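You operate a simulated robot arm through the tools that you are given. There is no shell and no other tool. Be economical: measure what you need, move in short steps, check, and stop when the job is done.

You run a simulated robot arm. Do the job below in one go: nothing can be reset, and whatever is moved stays where it is left.

TASK
Fill the teal jar with oil to about its line.
Fine: lid onto the dark mat, jar onto the steel slide, slide in, fill, slide out, then lid on. Set down upright: what you pick out. Where these are worked on the way, their far stop is far enough and under half their travel is too little: steel slide.

Only the result counts: the job must be done as asked and must still hold three seconds after the hand-in. Knocking over, shifting, dropping, spilling or breaking anything else fails it. Lids that push on must go on centred and level and be pressed home; caps that screw on are set level and turned clockwise until they are tight.

THE ROBOT
A 7-joint arm with a three-finger gripper, fixed in place. Base frame: the origin is at the foot of the arm, x ahead of it, y to its left, z up. Readings come in mm, rad, newtons and seconds.
Its first joint turns from -2.897 to 2.897 rad. Payload 2.69 kg.
The tool frame sits at the grasp point between the pads (the TCP): z along the fingers, y along the line on which they close. The tips reach 30 mm beyond it. The gripper opens to 128 mm. The gripper's body begins 117 mm behind the TCP.
Orientation is that of the tool frame in the base frame, as [roll, pitch, yaw] about the fixed x, y, z axes, in that order (R = Rz(yaw) Ry(pitch) Rx(roll)). With the fingers straight down and closing along the base's y, the tool's x points along the base's -x, its y along +y and its z along -z.

THE INTERFACE
- The arm moves only by the tool move_arm. Its argument "targets" is text: rows parted by semicolons, each of 7 numbers parted by spaces: the finger opening in mm, from 0 to 128, then the shift along the base's x, y, z in mm, then the turn, a rotation vector about the base's x, y, z in rad. In form: fingers x y z ax ay az; .... A call has 1 to 20 rows; each row is the pose to reach, as a shift and turn from the pose commanded when the call began. Each row takes 0.2 s and may step no farther than 50 mm and 0.15 rad from the row before; otherwise, or with a gripper value out of range, the whole call is refused. Where a pose cannot be reached the arm comes as near as it can. A force on the tool above 90 N (or 10 N above the force at the start of the call, whichever is more), or a blocked arm, ends the call early, and 0.2 s more pass. The fingers move at their own pace and stop on an object; they squeeze with about 33 N. The grip force told is the motor's: it shows also when the fingers shut on nothing. Time passes only in rows, and 0.2 s behind the last, so rows that repeat a pose let the fingers close. The reply holds the time, the measured pose of the TCP, the force on the tool along the base axes, the opening and the grip force, in the units named above and with some noise, with the torque about the TCP (base axes, N m) and any sound that the robot's microphone picked up.
- Cameras (640 x 400 px; columns grow to the right, rows downward): "scene" is fixed at [398.6, -649, 1632.3]; the picture's right is [0.73, -0.69, 0.00], its down [-0.43, -0.46, -0.78] and it looks along [0.53, 0.57, -0.63] (base axes); focal length 331 px, centre (320, 200). "wrist" rides on the gripper at [58, 54, -131] in the tool frame; the picture's right is [-0.68, 0.74, 0.00], its down [-0.62, -0.57, -0.55] and it looks along [-0.40, -0.37, 0.84] (tool axes); focal length 234 px, centre (320, 200). There is no depth. A picture from a camera that has moved, and an enlarged one, comes with that camera's place and axes in the base frame and with its lens.
- grab_frame(camera): a new picture of that camera. It takes no simulated time.
- slide_trunk(by): slides the trunk up (or, below 0, down) by that many mm; the arm rides with it, the base frame stays. It gives what a move gives, with no picture.
- inspect(camera, box): a new picture of the part [left, top, right, bottom] of that camera's present view, enlarged. It takes no simulated time.
- job_done(): hands the job in; it is judged then, once.

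Go step by step. Nothing tells you positions but the pictures and the camera data: compare them with the known pose of the tool, close in by small moves and look again before you grip or let go. The budget is 120 turns and 84 pictures, counting those below and the enlarged ones. Unless the task says otherwise, let go and move clear before handing in, and close with one line.

The tools are called after "Request:" as name(argument=value, ...) on one line, values as JSON. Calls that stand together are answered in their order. move_arm: Moves the arm, as the interface text tells. Its arguments: {"type":"object","properties":{"targets":{"type":"string"}},"required":["targets"]} The other tools are called the same way: slide_trunk (by) slides the trunk up or down; grab_frame (camera) takes a picture; inspect (camera, box) takes an enlarged picture of a part of a camera's view; job_done () hands the job in.

At the start:

```text
time_s: 0.0
tcp_pos: [597.7, 102.2, 1266.8]
ee_rot: [3.141, 0.0, 3.14]
contact_force: [0.3, 0.0, -0.9]
torque: [0.0, 0.06, -0.01]
finger_gap: 128.1
finger_force: 0.1
trunk travel left (down, up): [-150.0, 200.0]
```

scene: 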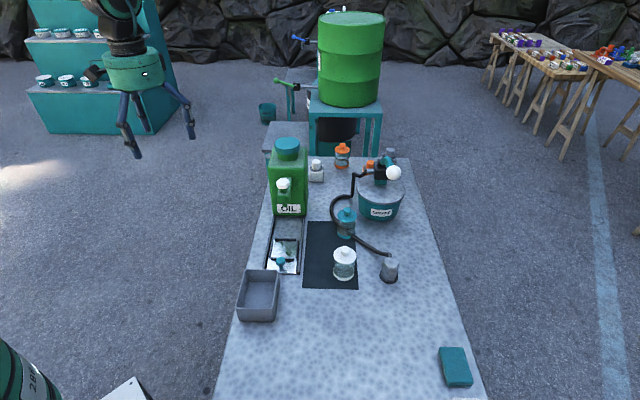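
wrist: 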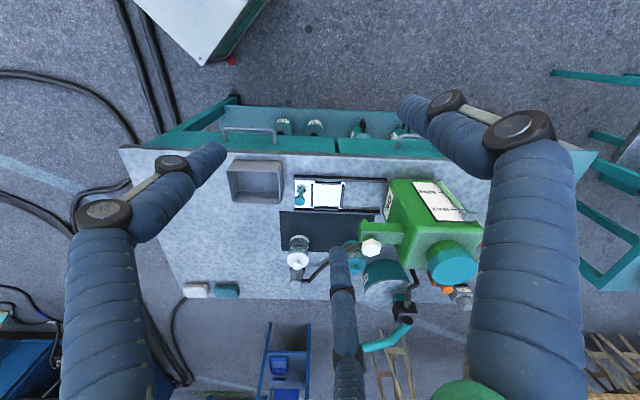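

I see a table with an oil dispenser (green can with a spout), a steel slide with a handle, a dark mat and jars with lids. I'll enlarge the area to identify things.

Request:
inspect(camera="scene", box=[230, 130, 430, 255])

Request:
inspect(camera="scene", box=[230, 205, 430, 330])

Request:
inspect(camera="wrist", box=[220, 140, 480, 302])

```text
3.20 times, centred on (330, 192) of scene
camera zoom: at [398.6, -649.0, 1632.3], right [0.73, -0.69, 0.0], down [-0.43, -0.46, -0.78], along [0.53, 0.57, -0.63], focal length 1060 px, centre (288, 224)
```

zoom: 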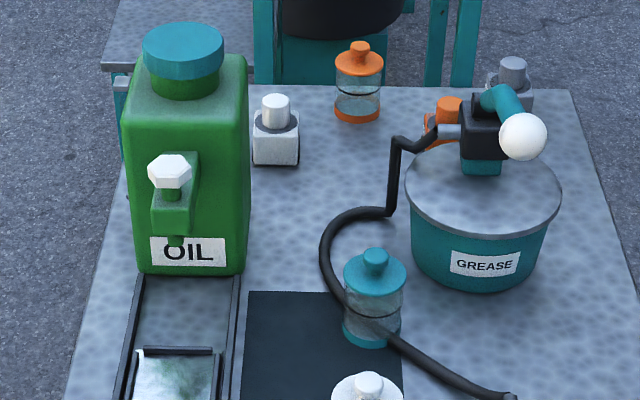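

```text
3.20 times, centred on (330, 268) of scene
camera zoom: at [398.6, -649.0, 1632.3], right [0.73, -0.69, 0.0], down [-0.43, -0.46, -0.78], along [0.53, 0.57, -0.63], focal length 1060 px, centre (288, -16)
```

zoom: 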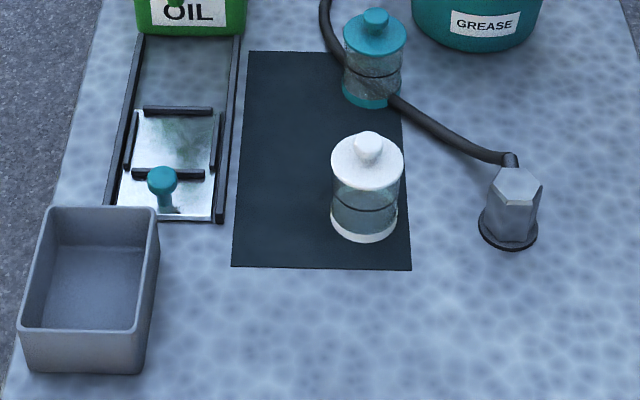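

```text
2.46 times, centred on (350, 221) of wrist
camera zoom: at [540.1, 155.4, 1397.8], right [0.68, 0.74, 0.0], down [0.62, -0.57, 0.55], along [0.4, -0.37, -0.84], focal length 576 px, centre (246, 148)
```

zoom: 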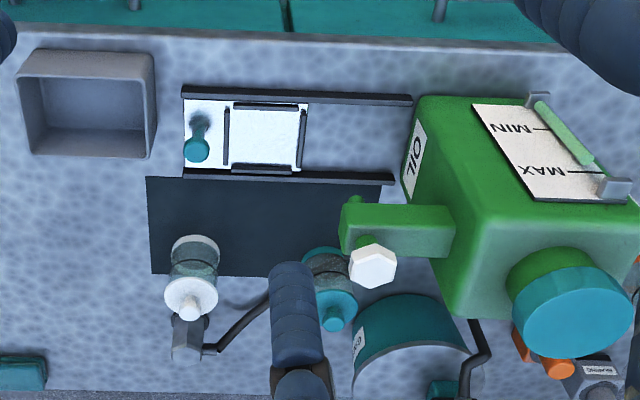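

The table surface lies near z≈850. The slide runs at 45° towards the oil can, with the spout at about (861, 2), and the teal jar is near (1000, -135), at the edge of reach. I'll go higher over it and look closer with the wrist camera.

Request:
move_arm(targets="128 38 -23 -10 0 0 0; 128 76 -46 -20 0 0 0; 128 114 -69 -30 0 0 0; 128 152 -92 -40 0 0 0; 128 190 -115 -50 0 0 0; 128 228 -138 -60 0 0 0; 128 266 -161 -80 0 0 0; 128 302 -182 -100 0 0 0")

Request:
grab_frame(camera="wrist")

Request:
grab_frame(camera="scene")

```text
time_s: 1.8
tcp_pos: [898.5, -79.4, 1166.3]
ee_rot: [3.141, -0.001, 3.141]
contact_force: [0.6, -0.2, -0.2]
torque: [0.02, 0.01, 0.0]
finger_gap: 127.9
finger_force: 0.2
trunk travel left (down, up): [-150.0, 200.0]
```

```text
78 pictures are left
camera wrist: at [841.0, -26.2, 1297.3], right [0.68, 0.74, 0.0], down [0.62, -0.57, 0.55], along [0.4, -0.37, -0.84], focal length 234 px, centre (320, 200)
```

wrist: 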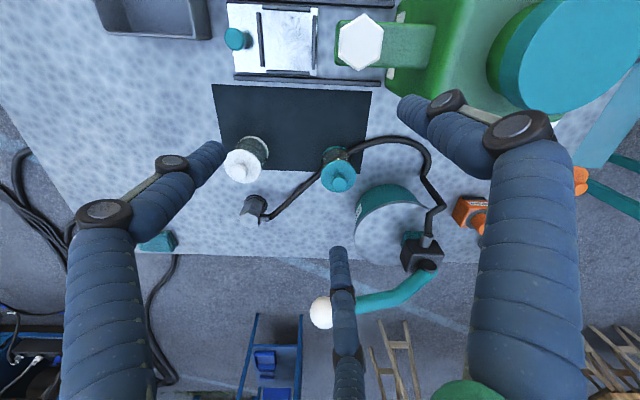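

```text
77 pictures are left
```

scene: 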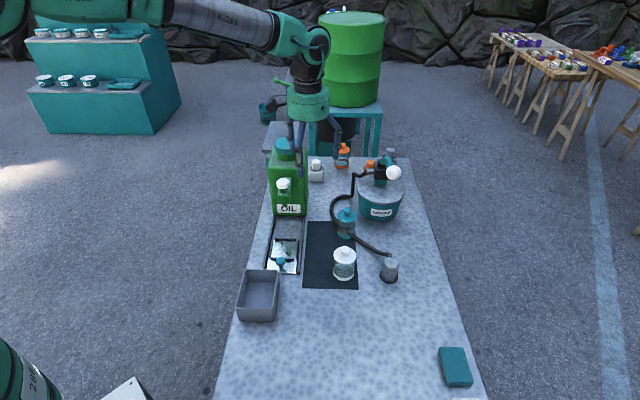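

I see three fingers at 120° in the wrist view. I need a close look at the teal jar, the hose and the tap.

Request:
inspect(camera="wrist", box=[210, 100, 450, 250])

Request:
inspect(camera="scene", box=[310, 190, 390, 240])

Request:
inspect(camera="wrist", box=[210, 0, 450, 150])

```text
2.67 times, centred on (330, 175) of wrist
camera zoom: at [841.0, -26.2, 1297.3], right [0.68, 0.74, 0.0], down [0.62, -0.57, 0.55], along [0.4, -0.37, -0.84], focal length 624 px, centre (293, 267)
```

zoom: 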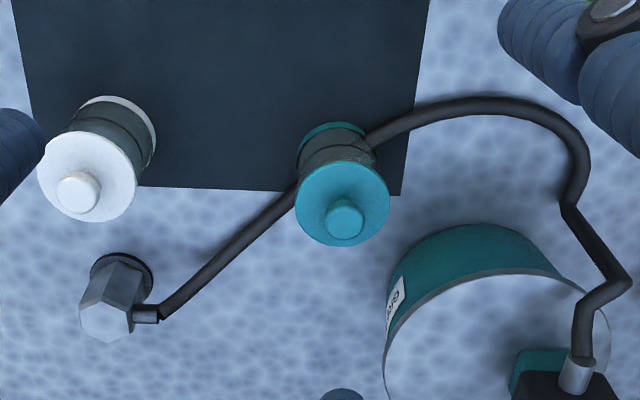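

```text
8.00 times, centred on (350, 215) of scene
camera zoom: at [398.6, -649.0, 1632.3], right [0.73, -0.69, 0.0], down [-0.43, -0.46, -0.78], along [0.53, 0.57, -0.63], focal length 2649 px, centre (80, 80)
```

zoom: 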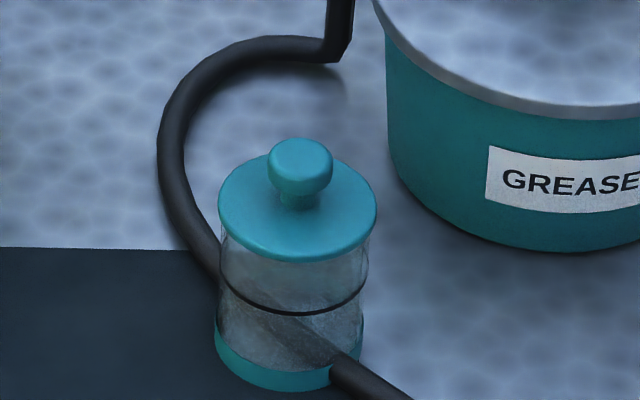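

```text
2.67 times, centred on (330, 75) of wrist
camera zoom: at [841.0, -26.2, 1297.3], right [0.68, 0.74, 0.0], down [0.62, -0.57, 0.55], along [0.4, -0.37, -0.84], focal length 624 px, centre (293, 533)
```

zoom: 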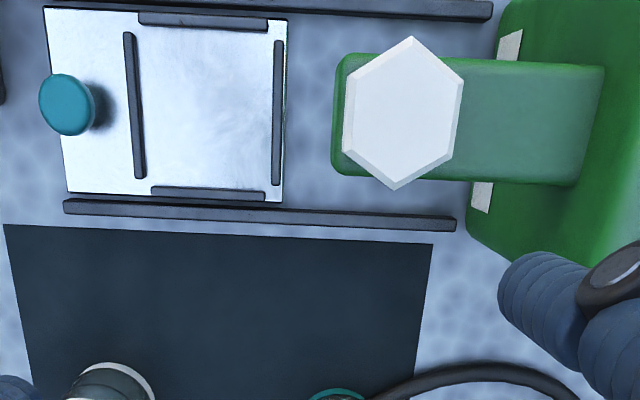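

The lid looks like a push-on with a mushroom knob at about (1004, -133), top z≈950. I'll go above it with the fingers partly closed and check reach.

Request:
move_arm(targets="90 21 -11 -27 0 0 0; 90 42 -22 -54 0 0 0; 90 63 -32 -81 0 0 0; 90 84 -43 -108 0 0 0; 90 104 -53 -137 0 0 0; 90 104 -53 -137 0 0 0")

Request:
grab_frame(camera="wrist")

Request:
inspect(camera="scene", box=[280, 130, 440, 230])

```text
time_s: 3.2
tcp_pos: [1006.4, -132.0, 1029.9]
ee_rot: [-3.141, -0.002, 3.14]
contact_force: [0.5, -0.8, -1.6]
torque: [0.04, 0.02, 0.01]
finger_gap: 90.2
finger_force: 0.0
trunk travel left (down, up): [-150.0, 200.0]
```

```text
73 pictures are left
camera wrist: at [948.1, -78.2, 1160.7], right [0.68, 0.74, 0.0], down [0.62, -0.57, 0.55], along [0.4, -0.37, -0.84], focal length 234 px, centre (320, 200)
```

wrist: 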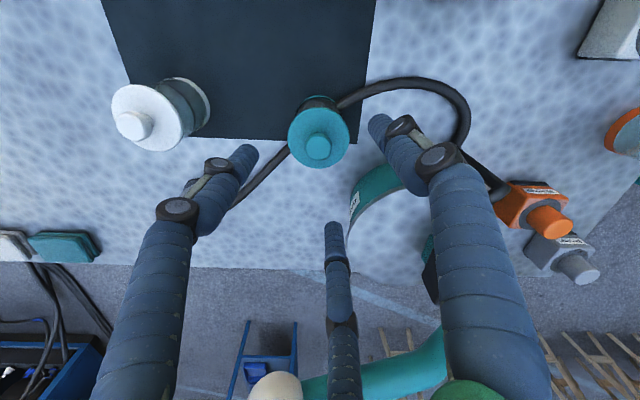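

```text
4.00 times, centred on (360, 180) of scene
camera zoom: at [398.6, -649.0, 1632.3], right [0.73, -0.69, 0.0], down [-0.43, -0.46, -0.78], along [0.53, 0.57, -0.63], focal length 1324 px, centre (160, 280)
```

zoom: 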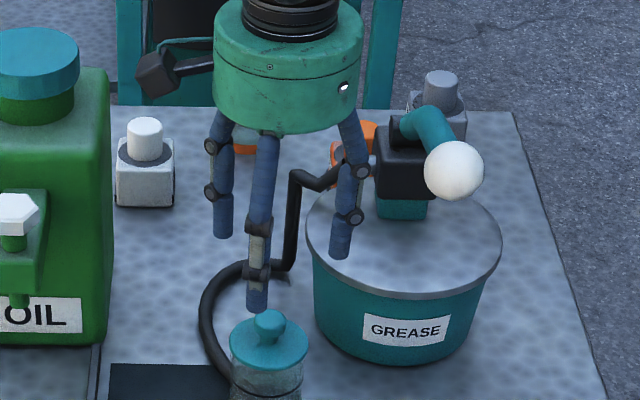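

The arm reaches; the knob sits about 2 mm from beneath the TCP. I'm descending to bring the fingertips beside the knob.

Request:
move_arm(targets="90 -2 0 -20 0 0 0; 80 -2 0 -40 0 0 0; 70 -2 0 -54 0 0 0; 70 -2 0 -54 0 0 0")

Request:
grab_frame(camera="wrist")

Request:
inspect(camera="scene", box=[310, 180, 390, 230])

```text
time_s: 4.2
tcp_pos: [1003.7, -131.7, 976.1]
ee_rot: [3.141, -0.001, -3.141]
contact_force: [0.4, 0.9, -0.2]
torque: [-0.02, -0.03, 0.01]
finger_gap: 70.1
finger_force: 0.1
trunk travel left (down, up): [-150.0, 200.0]
```

```text
71 pictures are left
camera wrist: at [945.1, -78.8, 1107.3], right [0.68, 0.74, 0.0], down [0.62, -0.57, 0.55], along [0.4, -0.37, -0.84], focal length 234 px, centre (320, 200)
```

wrist: 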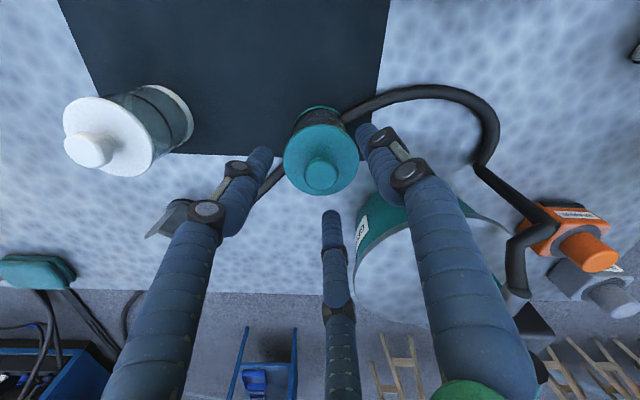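

```text
8.00 times, centred on (350, 205) of scene
camera zoom: at [398.6, -649.0, 1632.3], right [0.73, -0.69, 0.0], down [-0.43, -0.46, -0.78], along [0.53, 0.57, -0.63], focal length 2649 px, centre (80, 160)
```

zoom: 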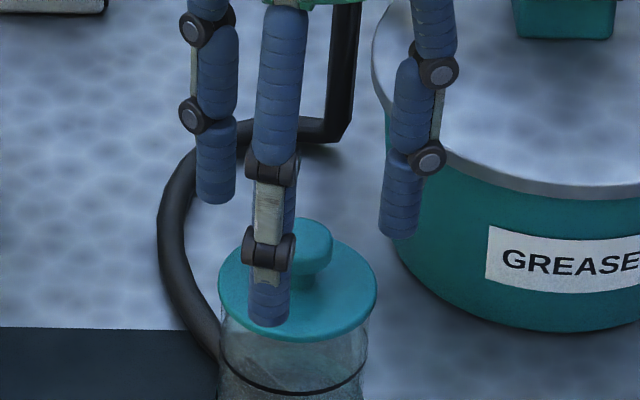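

The tips are at z≈946, with the lid disc at about 932. I'll lower 9 mm more and close on the knob.

Request:
move_arm(targets="60 0 0 -5 0 0 0; 50 0 0 -9 0 0 0; 10 0 0 -9 0 0 0; 0 0 0 -9 0 0 0; 0 0 0 -9 0 0 0")

Request:
inspect(camera="scene", box=[310, 180, 390, 230])

```text
time_s: 5.4
tcp_pos: [1002.3, -132.7, 967.3]
ee_rot: [3.141, 0.0, -3.141]
contact_force: [-0.4, 1.0, 1.6]
torque: [-0.03, 0.02, 0.01]
finger_gap: 23.5
finger_force: 33.0
trunk travel left (down, up): [-150.0, 200.0]
heard: snap
```

```text
8.00 times, centred on (350, 205) of scene
camera zoom: at [398.6, -649.0, 1632.3], right [0.73, -0.69, 0.0], down [-0.43, -0.46, -0.78], along [0.53, 0.57, -0.63], focal length 2649 px, centre (80, 160)
```

zoom: 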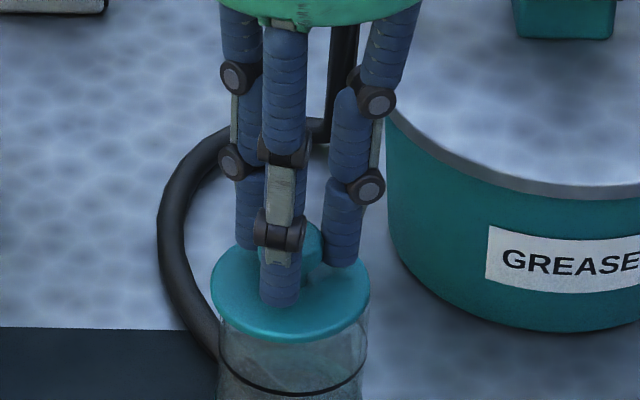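

The knob is gripped at 23.5 mm and I heard a snap; the lid moved sideways slightly, so it has probably unseated. I'm lifting straight up.

Request:
move_arm(targets="0 0 0 5 0 0 0; 0 0 0 15 0 0 0; 0 0 0 35 0 0 0; 0 0 0 65 0 0 0")

Request:
inspect(camera="scene", box=[310, 170, 406, 230])

Request:
grab_frame(camera="wrist")

```text
time_s: 6.4
tcp_pos: [1002.2, -131.9, 1031.7]
ee_rot: [-3.141, -0.001, -3.141]
contact_force: [0.6, 0.4, -0.5]
torque: [0.0, 0.02, 0.01]
finger_gap: 23.2
finger_force: 32.8
trunk travel left (down, up): [-150.0, 200.0]
```

```text
6.67 times, centred on (358, 200) of scene
camera zoom: at [398.6, -649.0, 1632.3], right [0.73, -0.69, 0.0], down [-0.43, -0.46, -0.78], along [0.53, 0.57, -0.63], focal length 2208 px, centre (67, 200)
```

zoom: 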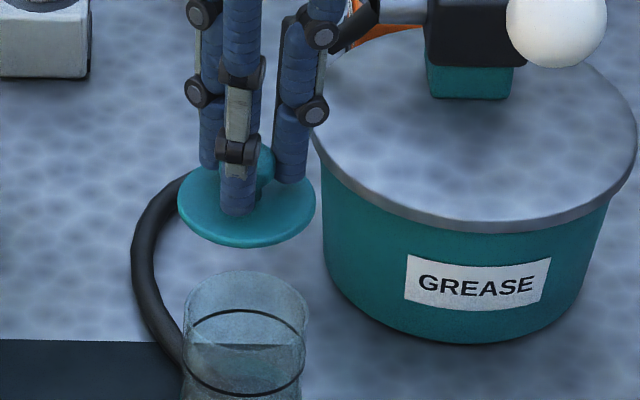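

```text
67 pictures are left
camera wrist: at [943.3, -78.2, 1162.7], right [0.68, 0.74, 0.0], down [0.62, -0.57, 0.55], along [0.4, -0.37, -0.84], focal length 234 px, centre (320, 200)
```

wrist: 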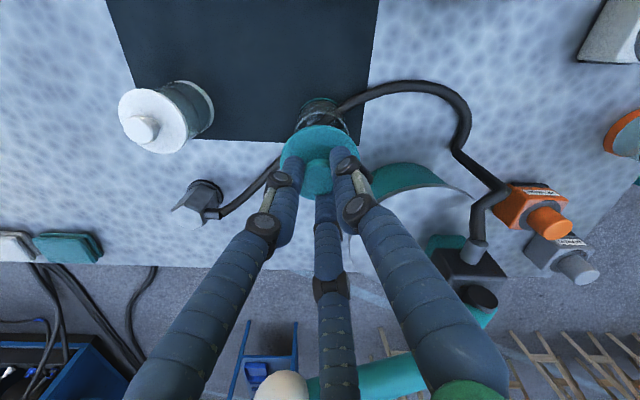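

The lid is off and held. I'm carrying it over the free part of the dark mat at about (905, -141).

Request:
move_arm(targets="0 -45 -4 0 0 0 0; 0 -90 -8 -10 0 0 0; 0 -97 -9 -50 0 0 0; 0 -97 -9 -90 0 0 0; 0 -97 -9 -105 0 0 0; 0 -97 -9 -105 0 0 0")

Request:
inspect(camera="scene", box=[280, 190, 400, 265])

```text
time_s: 7.8
tcp_pos: [906.5, -141.9, 927.1]
ee_rot: [-3.141, -0.001, -3.141]
contact_force: [0.6, -0.3, -0.2]
torque: [0.0, -0.01, -0.02]
finger_gap: 23.4
finger_force: 33.0
trunk travel left (down, up): [-150.0, 200.0]
```

```text
5.33 times, centred on (340, 228) of scene
camera zoom: at [398.6, -649.0, 1632.3], right [0.73, -0.69, 0.0], down [-0.43, -0.46, -0.78], along [0.53, 0.57, -0.63], focal length 1766 px, centre (213, 53)
```

zoom: 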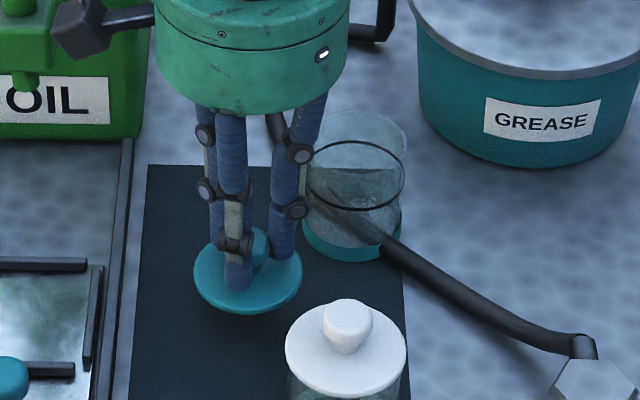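

Lid is over the mat, about 35 mm up. I'm lowering until contact.

Request:
move_arm(targets="0 0 0 -10 0 0 0; 0 0 0 -18 0 0 0; 0 0 0 -22 0 0 0; 0 0 0 -25 0 0 0; 0 0 0 -28 0 0 0; 0 0 0 -30 0 0 0; 0 0 0 -32 0 0 0; 0 0 0 -34 0 0 0; 0 0 0 -36 0 0 0; 0 0 0 -38 0 0 0; 0 0 0 -40 0 0 0; 0 0 0 -42 0 0 0; 0 0 0 -44 0 0 0; 0 0 0 -46 0 0 0")

Request:
inspect(camera="scene", box=[280, 190, 400, 265])

```text
time_s: 10.8
tcp_pos: [905.2, -143.3, 885.3]
ee_rot: [-3.139, 0.005, -3.141]
contact_force: [11.1, 0.5, 45.0]
torque: [-0.06, -0.13, 0.02]
finger_gap: 22.9
finger_force: 32.9
trunk travel left (down, up): [-150.0, 200.0]
```

```text
5.33 times, centred on (340, 228) of scene
camera zoom: at [398.6, -649.0, 1632.3], right [0.73, -0.69, 0.0], down [-0.43, -0.46, -0.78], along [0.53, 0.57, -0.63], focal length 1766 px, centre (213, 53)
```

zoom: 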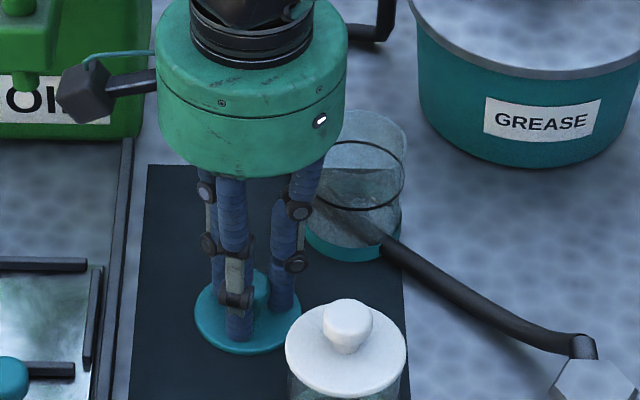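

The lid rests on the mat. I'm easing the pressure, opening and rising.

Request:
move_arm(targets="0 0 0 4 0 0 0; 30 0 0 4 0 0 0; 50 0 0 4 0 0 0; 50 0 0 4 0 0 0; 50 0 0 30 0 0 0; 60 0 0 75 0 0 0; 60 0 0 120 0 0 0")

Request:
grab_frame(camera="wrist")

Request:
inspect(camera="scene", box=[300, 190, 380, 240])

```text
time_s: 12.4
tcp_pos: [905.3, -143.4, 1000.2]
ee_rot: [-3.141, -0.003, 3.141]
contact_force: [-0.2, 0.8, -0.2]
torque: [-0.03, -0.03, 0.02]
finger_gap: 60.0
finger_force: 0.0
trunk travel left (down, up): [-150.0, 200.0]
```

```text
64 pictures are left
camera wrist: at [848.0, -89.9, 1131.2], right [0.68, 0.74, 0.0], down [0.62, -0.57, 0.55], along [0.4, -0.37, -0.84], focal length 234 px, centre (320, 200)
```

wrist: 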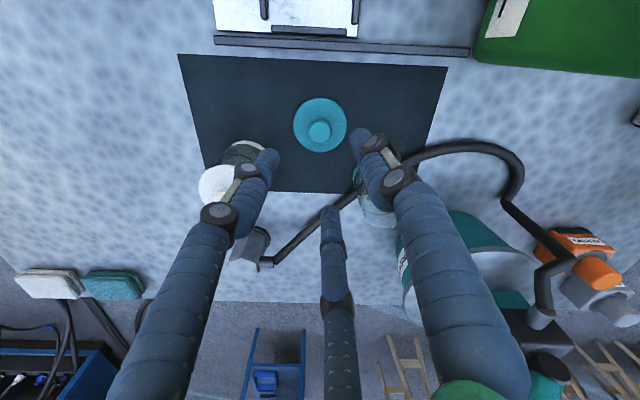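

```text
8.00 times, centred on (340, 215) of scene
camera zoom: at [398.6, -649.0, 1632.3], right [0.73, -0.69, 0.0], down [-0.43, -0.46, -0.78], along [0.53, 0.57, -0.63], focal length 2649 px, centre (160, 80)
```

zoom: 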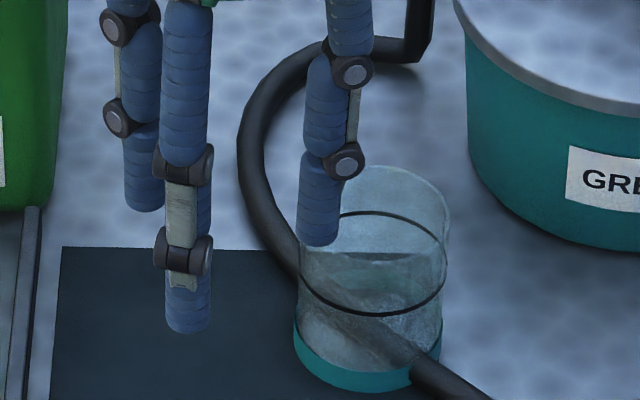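

The lid sits at about (904, -142) on the mat. To grip the jar clear of the hose, I'm rotating the tool +90° about z and moving over the jar at (1004, -131).

Request:
move_arm(targets="60 0 0 10 0 0 0.14; 60 0 0 20 0 0 0.28; 60 0 0 20 0 0 0.42; 60 0 0 20 0 0 0.56; 60 0 0 20 0 0 0.70; 60 10 0 20 0 0 0.84; 60 25 2 20 0 0 0.98; 60 40 4 20 0 0 1.12; 60 55 6 20 0 0 1.26; 70 70 8 20 0 0 1.40; 80 85 10 20 0 0 1.50; 96 99 12 20 0 0 1.5708; 96 99 12 20 0 0 1.5708")

Request:
grab_frame(camera="wrist")

```text
time_s: 15.2
tcp_pos: [1005.6, -131.5, 1022.0]
ee_rot: [-3.141, 0.001, -1.568]
contact_force: [-0.1, 0.3, -0.6]
torque: [-0.05, 0.03, 0.03]
finger_gap: 96.0
finger_force: 0.1
trunk travel left (down, up): [-150.0, 200.0]
```

```text
62 pictures are left
camera wrist: at [952.5, -188.6, 1152.0], right [-0.74, 0.68, 0.0], down [0.56, 0.62, 0.55], along [0.37, 0.4, -0.84], focal length 234 px, centre (320, 200)
```

wrist: 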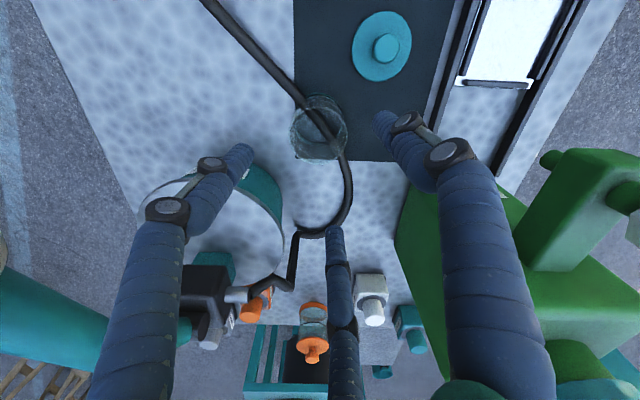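

Request:
inspect(camera="wrist", box=[272, 85, 368, 175])

```text
4.44 times, centred on (320, 130) of wrist
camera zoom: at [952.5, -188.6, 1152.0], right [-0.74, 0.68, 0.0], down [0.56, 0.62, 0.55], along [0.37, 0.4, -0.84], focal length 1041 px, centre (320, 511)
```

zoom: 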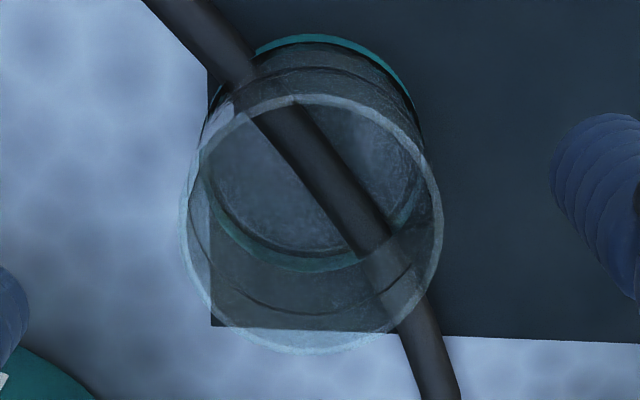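

The hose only passes visually through the jar. The jar rim centre is about (1003, -136); I'm correcting by (-2, -4) and descending partway.

Request:
move_arm(targets="90 -1 -2 -30 0 0 0; 84 -2 -4 -60 0 0 0; 84 -2 -4 -75 0 0 0; 84 -2 -4 -75 0 0 0")

Request:
grab_frame(camera="wrist")

Request:
inspect(camera="scene", box=[300, 180, 396, 240])

```text
time_s: 16.2
tcp_pos: [1002.6, -133.8, 945.4]
ee_rot: [-3.142, 0.0, -1.571]
contact_force: [-0.6, 0.9, -0.2]
torque: [0.01, 0.02, 0.01]
finger_gap: 84.1
finger_force: 0.1
trunk travel left (down, up): [-150.0, 200.0]
```

```text
60 pictures are left
camera wrist: at [950.3, -193.0, 1076.8], right [-0.74, 0.68, 0.0], down [0.57, 0.62, 0.55], along [0.37, 0.4, -0.84], focal length 234 px, centre (320, 200)
```

wrist: 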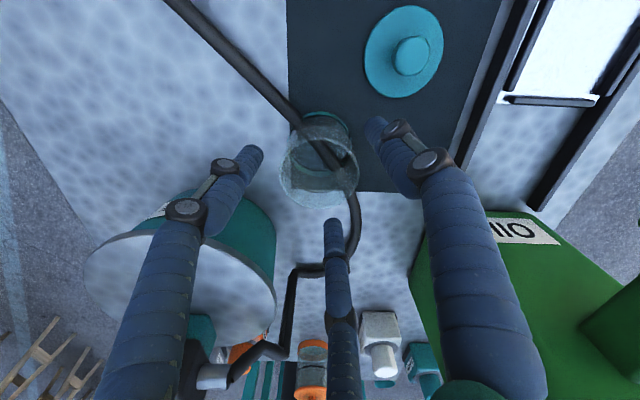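

```text
6.67 times, centred on (348, 210) of scene
camera zoom: at [398.6, -649.0, 1632.3], right [0.73, -0.69, 0.0], down [-0.43, -0.46, -0.78], along [0.53, 0.57, -0.63], focal length 2208 px, centre (133, 133)
```

zoom: 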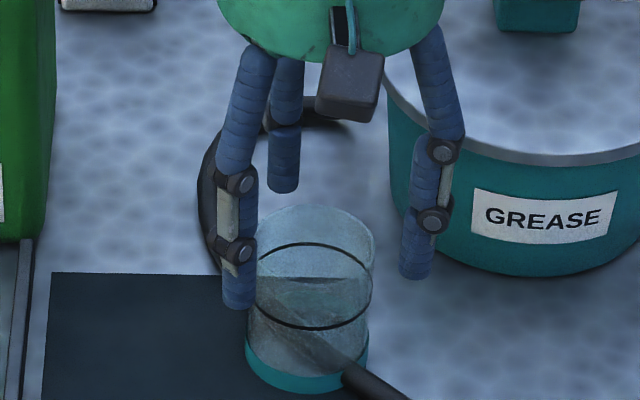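

The fingers surround the jar with clearance. I'm descending to z≈900 and closing gently.

Request:
move_arm(targets="84 -0.5 -1 -20 0 0 0; 84 -0.5 -1 -38 0 0 0; 84 -0.5 -1 -45 0 0 0; 70 -0.5 -1 -45 0 0 0; 62 -0.5 -1 -45 0 0 0; 50 -0.5 -1 -45 0 0 0; 40 -0.5 -1 -45 0 0 0; 40 -0.5 -1 -45 0 0 0")

Request:
inspect(camera="scene", box=[300, 180, 396, 240])

```text
time_s: 18.0
tcp_pos: [1002.3, -135.3, 901.6]
ee_rot: [-3.141, 0.002, -1.57]
contact_force: [-0.1, -0.5, 0.4]
torque: [-0.01, -0.04, 0.03]
finger_gap: 55.9
finger_force: 33.2
trunk travel left (down, up): [-150.0, 200.0]
```

```text
6.67 times, centred on (348, 210) of scene
camera zoom: at [398.6, -649.0, 1632.3], right [0.73, -0.69, 0.0], down [-0.43, -0.46, -0.78], along [0.53, 0.57, -0.63], focal length 2208 px, centre (133, 133)
```

zoom: 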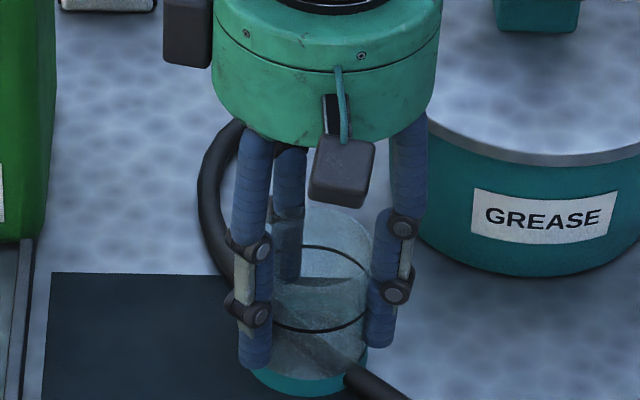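

Jar gripped (55.9 mm). I'm lifting straight up, then moving toward the slide.

Request:
move_arm(targets="40 0 0 5 0 0 0; 40 0 0 20 0 0 0; 40 0 0 60 0 0 0; 40 0 0 100 0 0 0; 40 -40 15 120 0 0 0; 40 -80 33 120 0 0 0; 40 -120 52 120 0 0 0; 40 -150 68 120 0 0 0; 40 -150 68 120 0 0 0")

Request:
grab_frame(camera="wrist")

Request:
inspect(camera="scene", box=[240, 160, 400, 290])

```text
time_s: 20.0
tcp_pos: [852.6, -64.8, 1021.1]
ee_rot: [-3.141, 0.0, -1.572]
contact_force: [-0.6, -0.2, -1.1]
torque: [0.02, -0.02, 0.0]
finger_gap: 55.8
finger_force: 33.2
trunk travel left (down, up): [-150.0, 200.0]
```

```text
57 pictures are left
camera wrist: at [798.9, -123.9, 1152.4], right [-0.74, 0.68, 0.0], down [0.56, 0.62, 0.55], along [0.37, 0.4, -0.84], focal length 234 px, centre (320, 200)
```

wrist: 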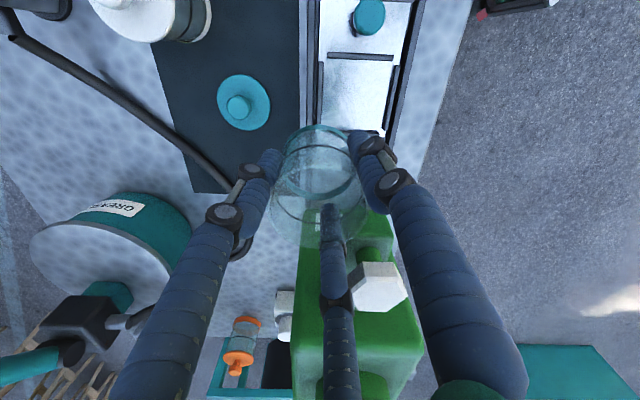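

```text
3.08 times, centred on (320, 225) of scene
camera zoom: at [398.6, -649.0, 1632.3], right [0.73, -0.69, 0.0], down [-0.43, -0.46, -0.78], along [0.53, 0.57, -0.63], focal length 1019 px, centre (320, 123)
```

zoom: 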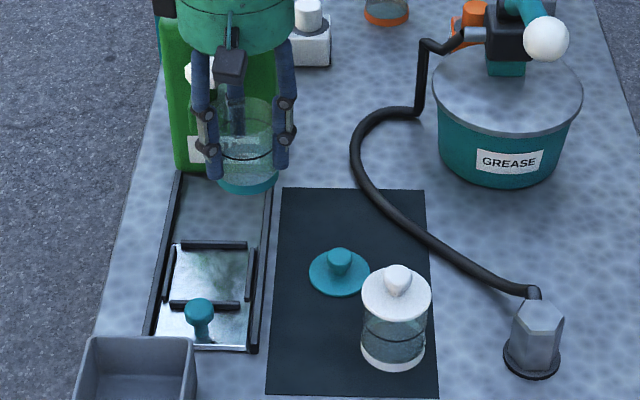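

Request:
inspect(camera="wrist", box=[290, 20, 434, 110])

Request:
inspect(camera="scene", box=[256, 230, 320, 270])

```text
4.44 times, centred on (362, 65) of wrist
camera zoom: at [798.9, -123.9, 1152.4], right [-0.74, 0.68, 0.0], down [0.56, 0.62, 0.55], along [0.37, 0.4, -0.84], focal length 1041 px, centre (133, 800)
```

zoom: 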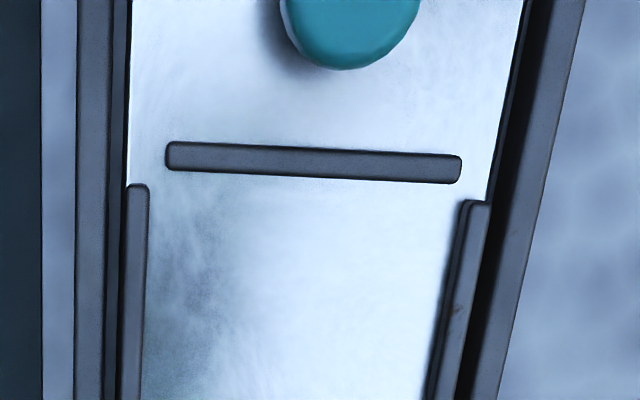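

```text
10.00 times, centred on (288, 250) of scene
camera zoom: at [398.6, -649.0, 1632.3], right [0.73, -0.69, 0.0], down [-0.43, -0.46, -0.78], along [0.53, 0.57, -0.63], focal length 3311 px, centre (640, -300)
```

zoom: 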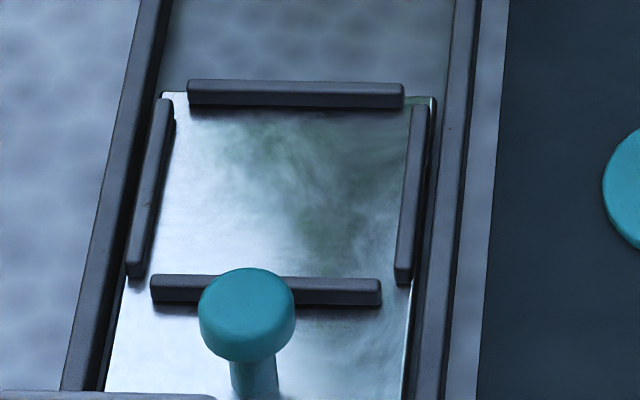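

The jar is held and the slide's recess is centred at about (806, -55). I'll back away from the spout, rotate the tool -45° so the gripper body lies across the slide, and lower partway.

Request:
move_arm(targets="40 -25 -10 0 0 0 0; 40 -46 5 0 0 0 -0.12; 40 -46 9.5 0 0 0 -0.26; 40 -46 9.5 0 0 0 -0.40; 40 -46 9.5 0 0 0 -0.54; 40 -46 9.5 0 0 0 -0.68; 40 -46 9.5 -20 0 0 -0.785; 40 -46 9.5 -50 0 0 -0.785; 40 -46 9.5 -75 0 0 -0.785; 40 -46 9.5 -75 0 0 -0.785")

Request:
grab_frame(camera="wrist")

Request:
inspect(camera="scene", box=[240, 180, 336, 280])

```text
time_s: 22.2
tcp_pos: [805.8, -58.4, 947.4]
ee_rot: [-3.141, 0.0, -2.357]
contact_force: [0.2, 0.1, -0.8]
torque: [-0.01, 0.02, 0.01]
finger_gap: 56.0
finger_force: 32.7
trunk travel left (down, up): [-150.0, 200.0]
```

```text
53 pictures are left
camera wrist: at [726.7, -61.0, 1077.1], right [-0.04, 1.0, 0.0], down [0.84, 0.04, 0.55], along [0.55, 0.02, -0.84], focal length 234 px, centre (320, 200)
```

wrist: 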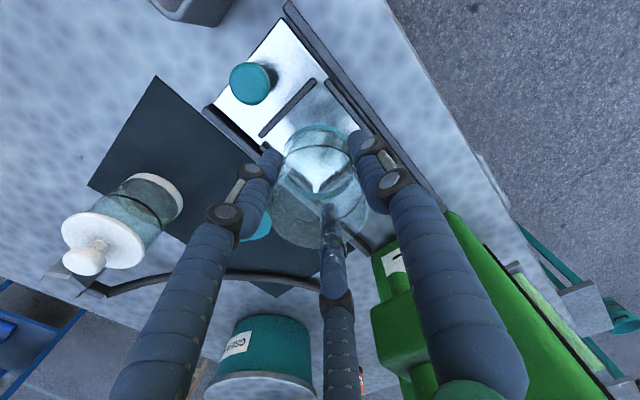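

```text
4.00 times, centred on (288, 230) of scene
camera zoom: at [398.6, -649.0, 1632.3], right [0.73, -0.69, 0.0], down [-0.43, -0.46, -0.78], along [0.53, 0.57, -0.63], focal length 1324 px, centre (448, 80)
```

zoom: 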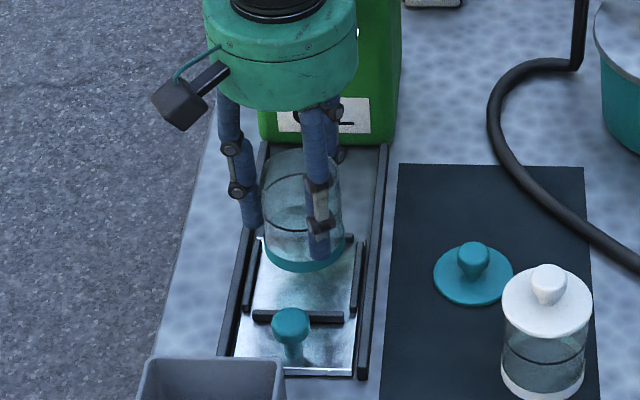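

The jar is over the recess; a correction of (-1, +3) centres it. I'm lowering to about 10 mm above the plate and checking.

Request:
move_arm(targets="40 -0.8 2.9 -10 0 0 0; 40 -0.8 2.9 -20 0 0 0; 40 -0.8 2.9 -28 0 0 0; 40 -0.8 2.9 -28 0 0 0")

Request:
inspect(camera="scene", box=[256, 215, 320, 275])

Request:
inspect(camera="wrist", box=[220, 50, 420, 175])

```text
time_s: 23.2
tcp_pos: [805.9, -55.2, 918.4]
ee_rot: [3.141, 0.0, -2.356]
contact_force: [-0.1, 0.5, -1.5]
torque: [0.06, -0.01, -0.03]
finger_gap: 56.0
finger_force: 33.1
trunk travel left (down, up): [-150.0, 200.0]
```

```text
6.67 times, centred on (288, 245) of scene
camera zoom: at [398.6, -649.0, 1632.3], right [0.73, -0.69, 0.0], down [-0.43, -0.46, -0.78], along [0.53, 0.57, -0.63], focal length 2208 px, centre (533, -100)
```

zoom: 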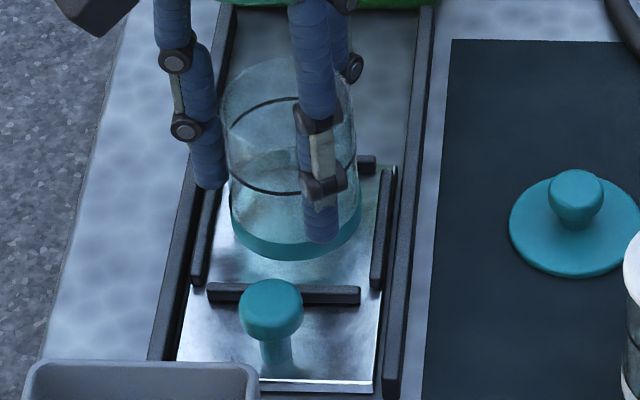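

```text
3.20 times, centred on (320, 112) of wrist
camera zoom: at [726.9, -58.8, 1048.5], right [-0.04, 1.0, 0.0], down [0.84, 0.04, 0.55], along [0.55, 0.02, -0.84], focal length 749 px, centre (320, 480)
```

zoom: 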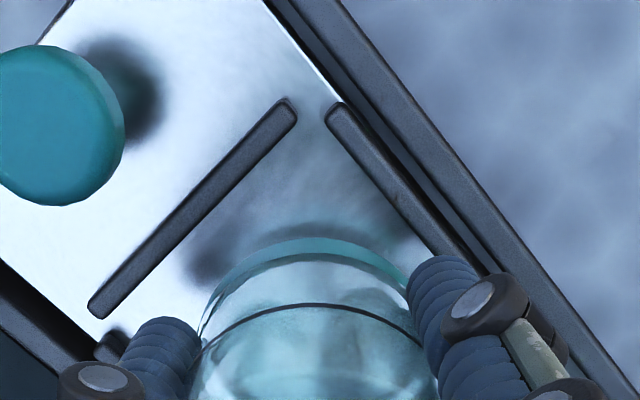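

The jar is well centred in the recess. I'm lowering to contact.

Request:
move_arm(targets="40 -0.7 -0.7 -4 0 0 0; 40 -0.7 -0.7 -6 0 0 0; 40 -0.7 -0.7 -8 0 0 0; 40 -0.7 -0.7 -9 0 0 0; 40 -0.7 -0.7 -10 0 0 0; 40 -0.7 -0.7 -11 0 0 0; 40 -0.7 -0.7 -12 0 0 0; 40 -0.7 -0.7 -13 0 0 0")

```text
time_s: 25.0
tcp_pos: [804.5, -55.6, 906.1]
ee_rot: [-3.139, 0.003, -2.355]
contact_force: [6.5, -2.9, 26.0]
torque: [-0.14, -0.38, 0.06]
finger_gap: 55.8
finger_force: 32.6
trunk travel left (down, up): [-150.0, 200.0]
```

Contact with 26 N of force at TCP z≈906. I'm easing off slightly, opening and checking.

Request:
move_arm(targets="40 0 0 1.5 0 0 0; 60 0 0 1.5 0 0 0; 70 0 0 1.5 0 0 0; 76 0 0 1.5 0 0 0; 76 0 0 10 0 0 0; 76 0 0 40 0 0 0; 76 0 0 80 0 0 0; 76 0 0 110 0 0 0")

Request:
inspect(camera="scene", box=[246, 170, 342, 280])

Request:
grab_frame(camera="wrist")

```text
time_s: 26.8
tcp_pos: [802.4, -56.9, 1016.8]
ee_rot: [3.14, 0.001, -2.356]
contact_force: [0.0, -0.1, 0.9]
torque: [-0.01, -0.01, -0.01]
finger_gap: 76.0
finger_force: 0.1
trunk travel left (down, up): [-150.0, 200.0]
```

```text
3.64 times, centred on (294, 225) of scene
camera zoom: at [398.6, -649.0, 1632.3], right [0.73, -0.69, 0.0], down [-0.43, -0.46, -0.78], along [0.53, 0.57, -0.63], focal length 1204 px, centre (414, 109)
```

zoom: 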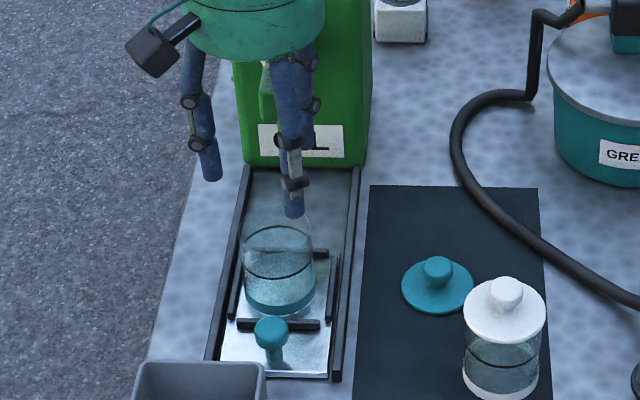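

```text
48 pictures are left
camera wrist: at [723.8, -60.0, 1146.5], right [-0.04, 1.0, 0.0], down [0.84, 0.04, 0.55], along [0.55, 0.02, -0.84], focal length 234 px, centre (320, 200)
```

wrist: 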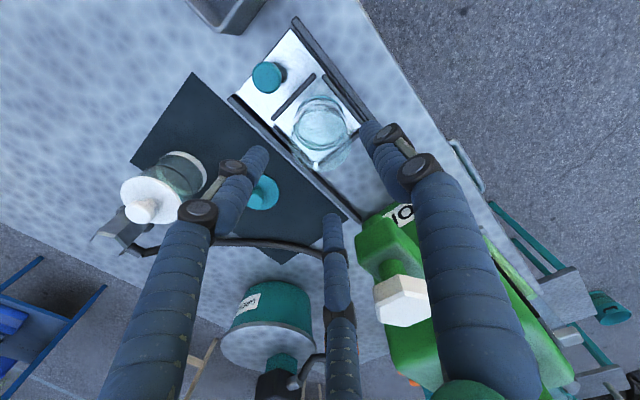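

The jar stands upright in the recess. Next I'll move above the slide's teal knob at about (750, -109).

Request:
move_arm(targets="70 -26 -26 0 0 0 0; 60 -52 -52 -10 0 0 0; 60 -52 -52 -45 0 0 0; 60 -52 -52 -45 0 0 0")

Request:
grab_frame(camera="wrist")

Request:
inspect(camera="scene", box=[246, 200, 342, 280])

```text
time_s: 27.8
tcp_pos: [751.6, -110.1, 968.6]
ee_rot: [3.139, 0.0, -2.355]
contact_force: [0.2, 0.3, -0.5]
torque: [-0.01, 0.04, 0.02]
finger_gap: 59.7
finger_force: 0.0
trunk travel left (down, up): [-150.0, 200.0]
```

```text
47 pictures are left
camera wrist: at [673.2, -113.1, 1099.6], right [-0.04, 1.0, 0.0], down [0.84, 0.04, 0.55], along [0.55, 0.02, -0.84], focal length 234 px, centre (320, 200)
```

wrist: 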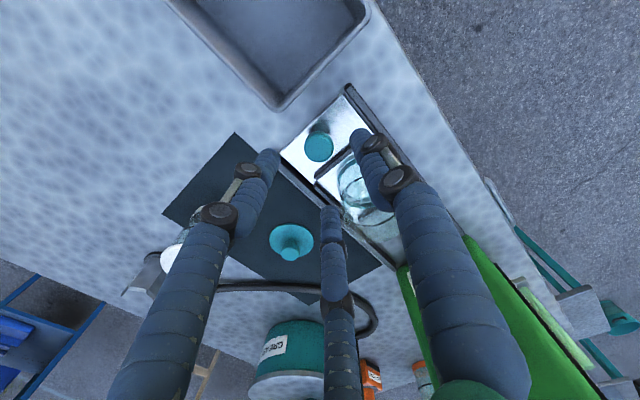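

```text
5.00 times, centred on (294, 240) of scene
camera zoom: at [398.6, -649.0, 1632.3], right [0.73, -0.69, 0.0], down [-0.43, -0.46, -0.78], along [0.53, 0.57, -0.63], focal length 1656 px, centre (450, 0)
```

zoom: 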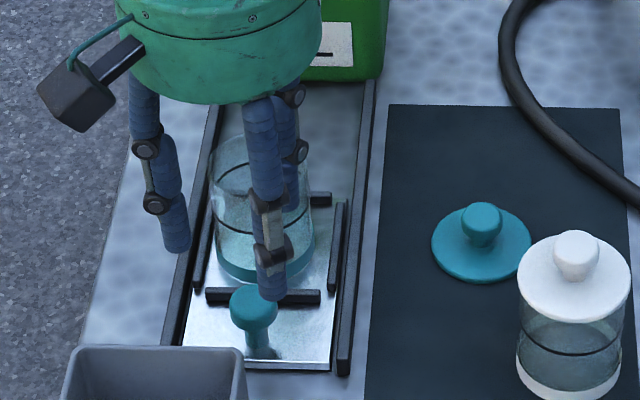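

The knob centre is about (750.5, -110), top z≈904. I'm descending to TCP z≈900 (tips above the bars) and closing on it.

Request:
move_arm(targets="52 -1.5 0 -30 0 0 0; 50 -1.5 0 -55 0 0 0; 50 -1.5 0 -68 0 0 0; 50 -1.5 0 -68 0 0 0; 30 -1.5 0 -68 0 0 0; 10 -1.5 0 -68 0 0 0; 10 -1.5 0 -68 0 0 0")

Request:
inspect(camera="scene", box=[246, 200, 342, 280])

```text
time_s: 29.4
tcp_pos: [749.7, -110.2, 903.1]
ee_rot: [3.141, -0.001, -2.357]
contact_force: [2.3, -1.8, -4.5]
torque: [-0.05, -0.09, 0.0]
finger_gap: 28.2
finger_force: 13.5
trunk travel left (down, up): [-150.0, 200.0]
```

```text
5.00 times, centred on (294, 240) of scene
camera zoom: at [398.6, -649.0, 1632.3], right [0.73, -0.69, 0.0], down [-0.43, -0.46, -0.78], along [0.53, 0.57, -0.63], focal length 1656 px, centre (450, 0)
```

zoom: 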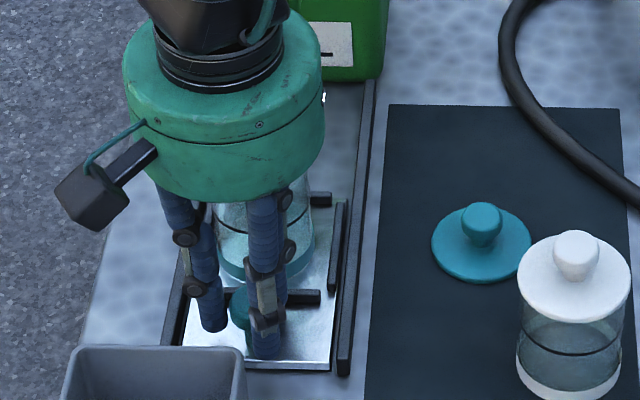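

The slide knob is gripped. I'm pushing slowly along the slide towards the can.

Request:
move_arm(targets="10 1.4 1.4 0 0 0 0; 10 4.2 4.2 0 0 0 0; 10 7 7 0 0 0 0; 10 10 10 0 0 0 0; 10 14 14 0 0 0 0; 10 18 18 0 0 0 0; 10 22 22 0 0 0 0; 10 26 26 0 0 0 0; 10 29 29 0 0 0 0; 10 32 32 0 0 0 0; 10 34 34 0 0 0 0; 10 35 35 0 0 0 0")

Request:
inspect(camera="scene", box=[236, 160, 348, 280])

```text
time_s: 32.0
tcp_pos: [787.8, -73.5, 901.5]
ee_rot: [3.141, 0.001, -2.357]
contact_force: [8.8, -9.2, 6.8]
torque: [-0.13, -0.09, -0.03]
finger_gap: 28.5
finger_force: 13.9
trunk travel left (down, up): [-150.0, 200.0]
```

```text
3.33 times, centred on (292, 220) of scene
camera zoom: at [398.6, -649.0, 1632.3], right [0.73, -0.69, 0.0], down [-0.43, -0.46, -0.78], along [0.53, 0.57, -0.63], focal length 1104 px, centre (413, 133)
```

zoom: 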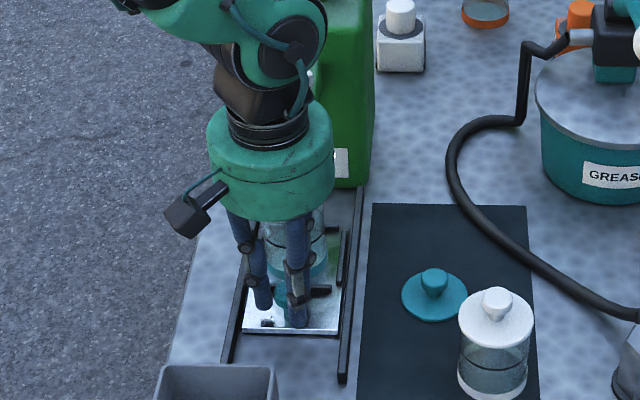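

The slide moves with the jar. I'm continuing in small steps until the stop.

Request:
move_arm(targets="10 2 2 0 0 0 0; 10 5 5 0 0 0 0; 10 8 8 0 0 0 0; 10 11 11 0 0 0 0; 10 13 13 0 0 0 0; 10 15 15 0 0 0 0; 10 17 17 0 0 0 0; 10 19 19 0 0 0 0; 10 20 20 0 0 0 0; 10 20 20 0 0 0 0")

Request:
inspect(camera="scene", box=[236, 160, 348, 280])

Request:
grab_frame(camera="wrist")

```text
time_s: 34.2
tcp_pos: [805.9, -53.7, 900.8]
ee_rot: [3.141, 0.001, -2.356]
contact_force: [6.7, -5.6, -1.9]
torque: [-0.02, -0.07, 0.03]
finger_gap: 28.4
finger_force: 14.0
trunk travel left (down, up): [-150.0, 200.0]
```

```text
3.33 times, centred on (292, 220) of scene
camera zoom: at [398.6, -649.0, 1632.3], right [0.73, -0.69, 0.0], down [-0.43, -0.46, -0.78], along [0.53, 0.57, -0.63], focal length 1104 px, centre (413, 133)
```

zoom: 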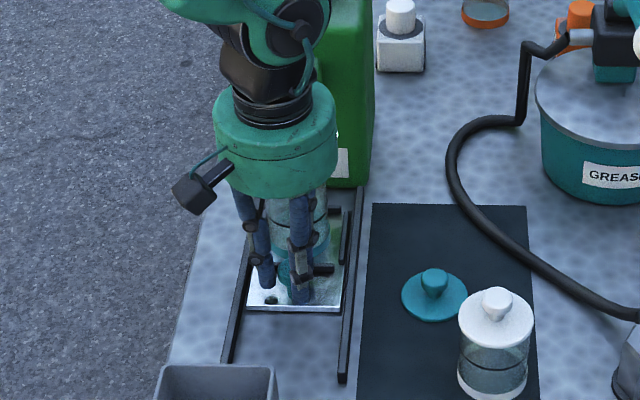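

```text
42 pictures are left
camera wrist: at [727.0, -56.8, 1032.3], right [-0.04, 1.0, 0.0], down [0.84, 0.04, 0.55], along [0.55, 0.02, -0.84], focal length 234 px, centre (320, 200)
```

wrist: 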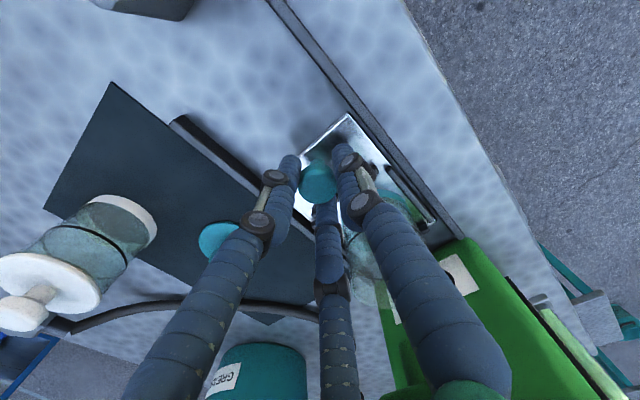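

The slide has moved about 79 mm with no stop felt yet, and the hand is close to the tap. I'll release, back off and check the jar against the spout.

Request:
move_arm(targets="30 0 0 0 0 0 0; 50 0 0 0 0 0 0; 50 0 0 0 0 0 0; 50 0 0 25 0 0 0; 50 -25 -25 50 0 0 0; 50 -55 -55 60 0 0 0; 50 -85 -85 60 0 0 0; 50 -85 -85 60 0 0 0")

Request:
grab_frame(camera="wrist")

Request:
inspect(camera="scene", box=[246, 160, 326, 260])

```text
time_s: 36.0
tcp_pos: [718.2, -137.4, 963.3]
ee_rot: [3.14, -0.001, -2.354]
contact_force: [0.2, 0.4, -0.4]
torque: [0.06, -0.01, -0.01]
finger_gap: 50.0
finger_force: 0.1
trunk travel left (down, up): [-150.0, 200.0]
```

```text
41 pictures are left
camera wrist: at [639.8, -140.8, 1094.4], right [-0.04, 1.0, 0.0], down [0.83, 0.04, 0.55], along [0.55, 0.02, -0.84], focal length 234 px, centre (320, 200)
```

wrist: 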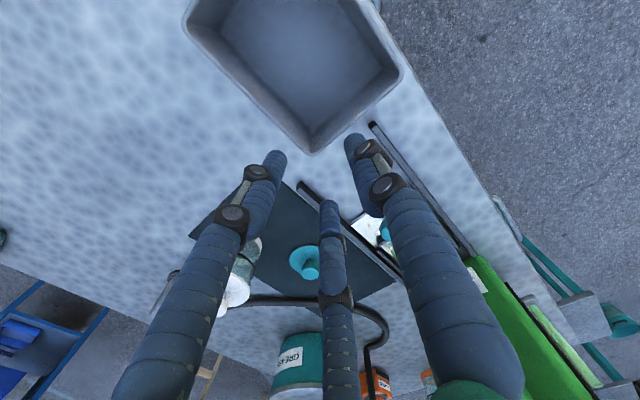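

```text
4.00 times, centred on (286, 210) of scene
camera zoom: at [398.6, -649.0, 1632.3], right [0.73, -0.69, 0.0], down [-0.43, -0.46, -0.78], along [0.53, 0.57, -0.63], focal length 1324 px, centre (456, 160)
```

zoom: 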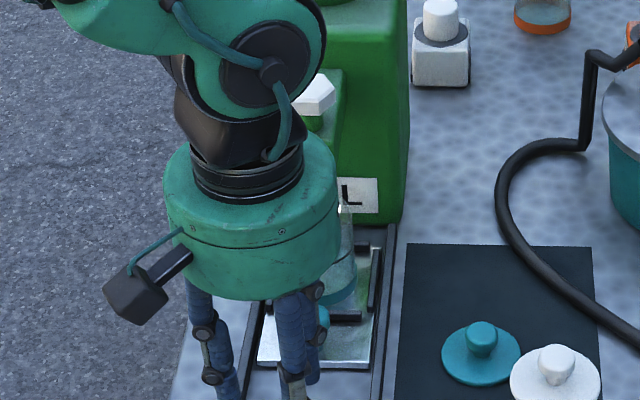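

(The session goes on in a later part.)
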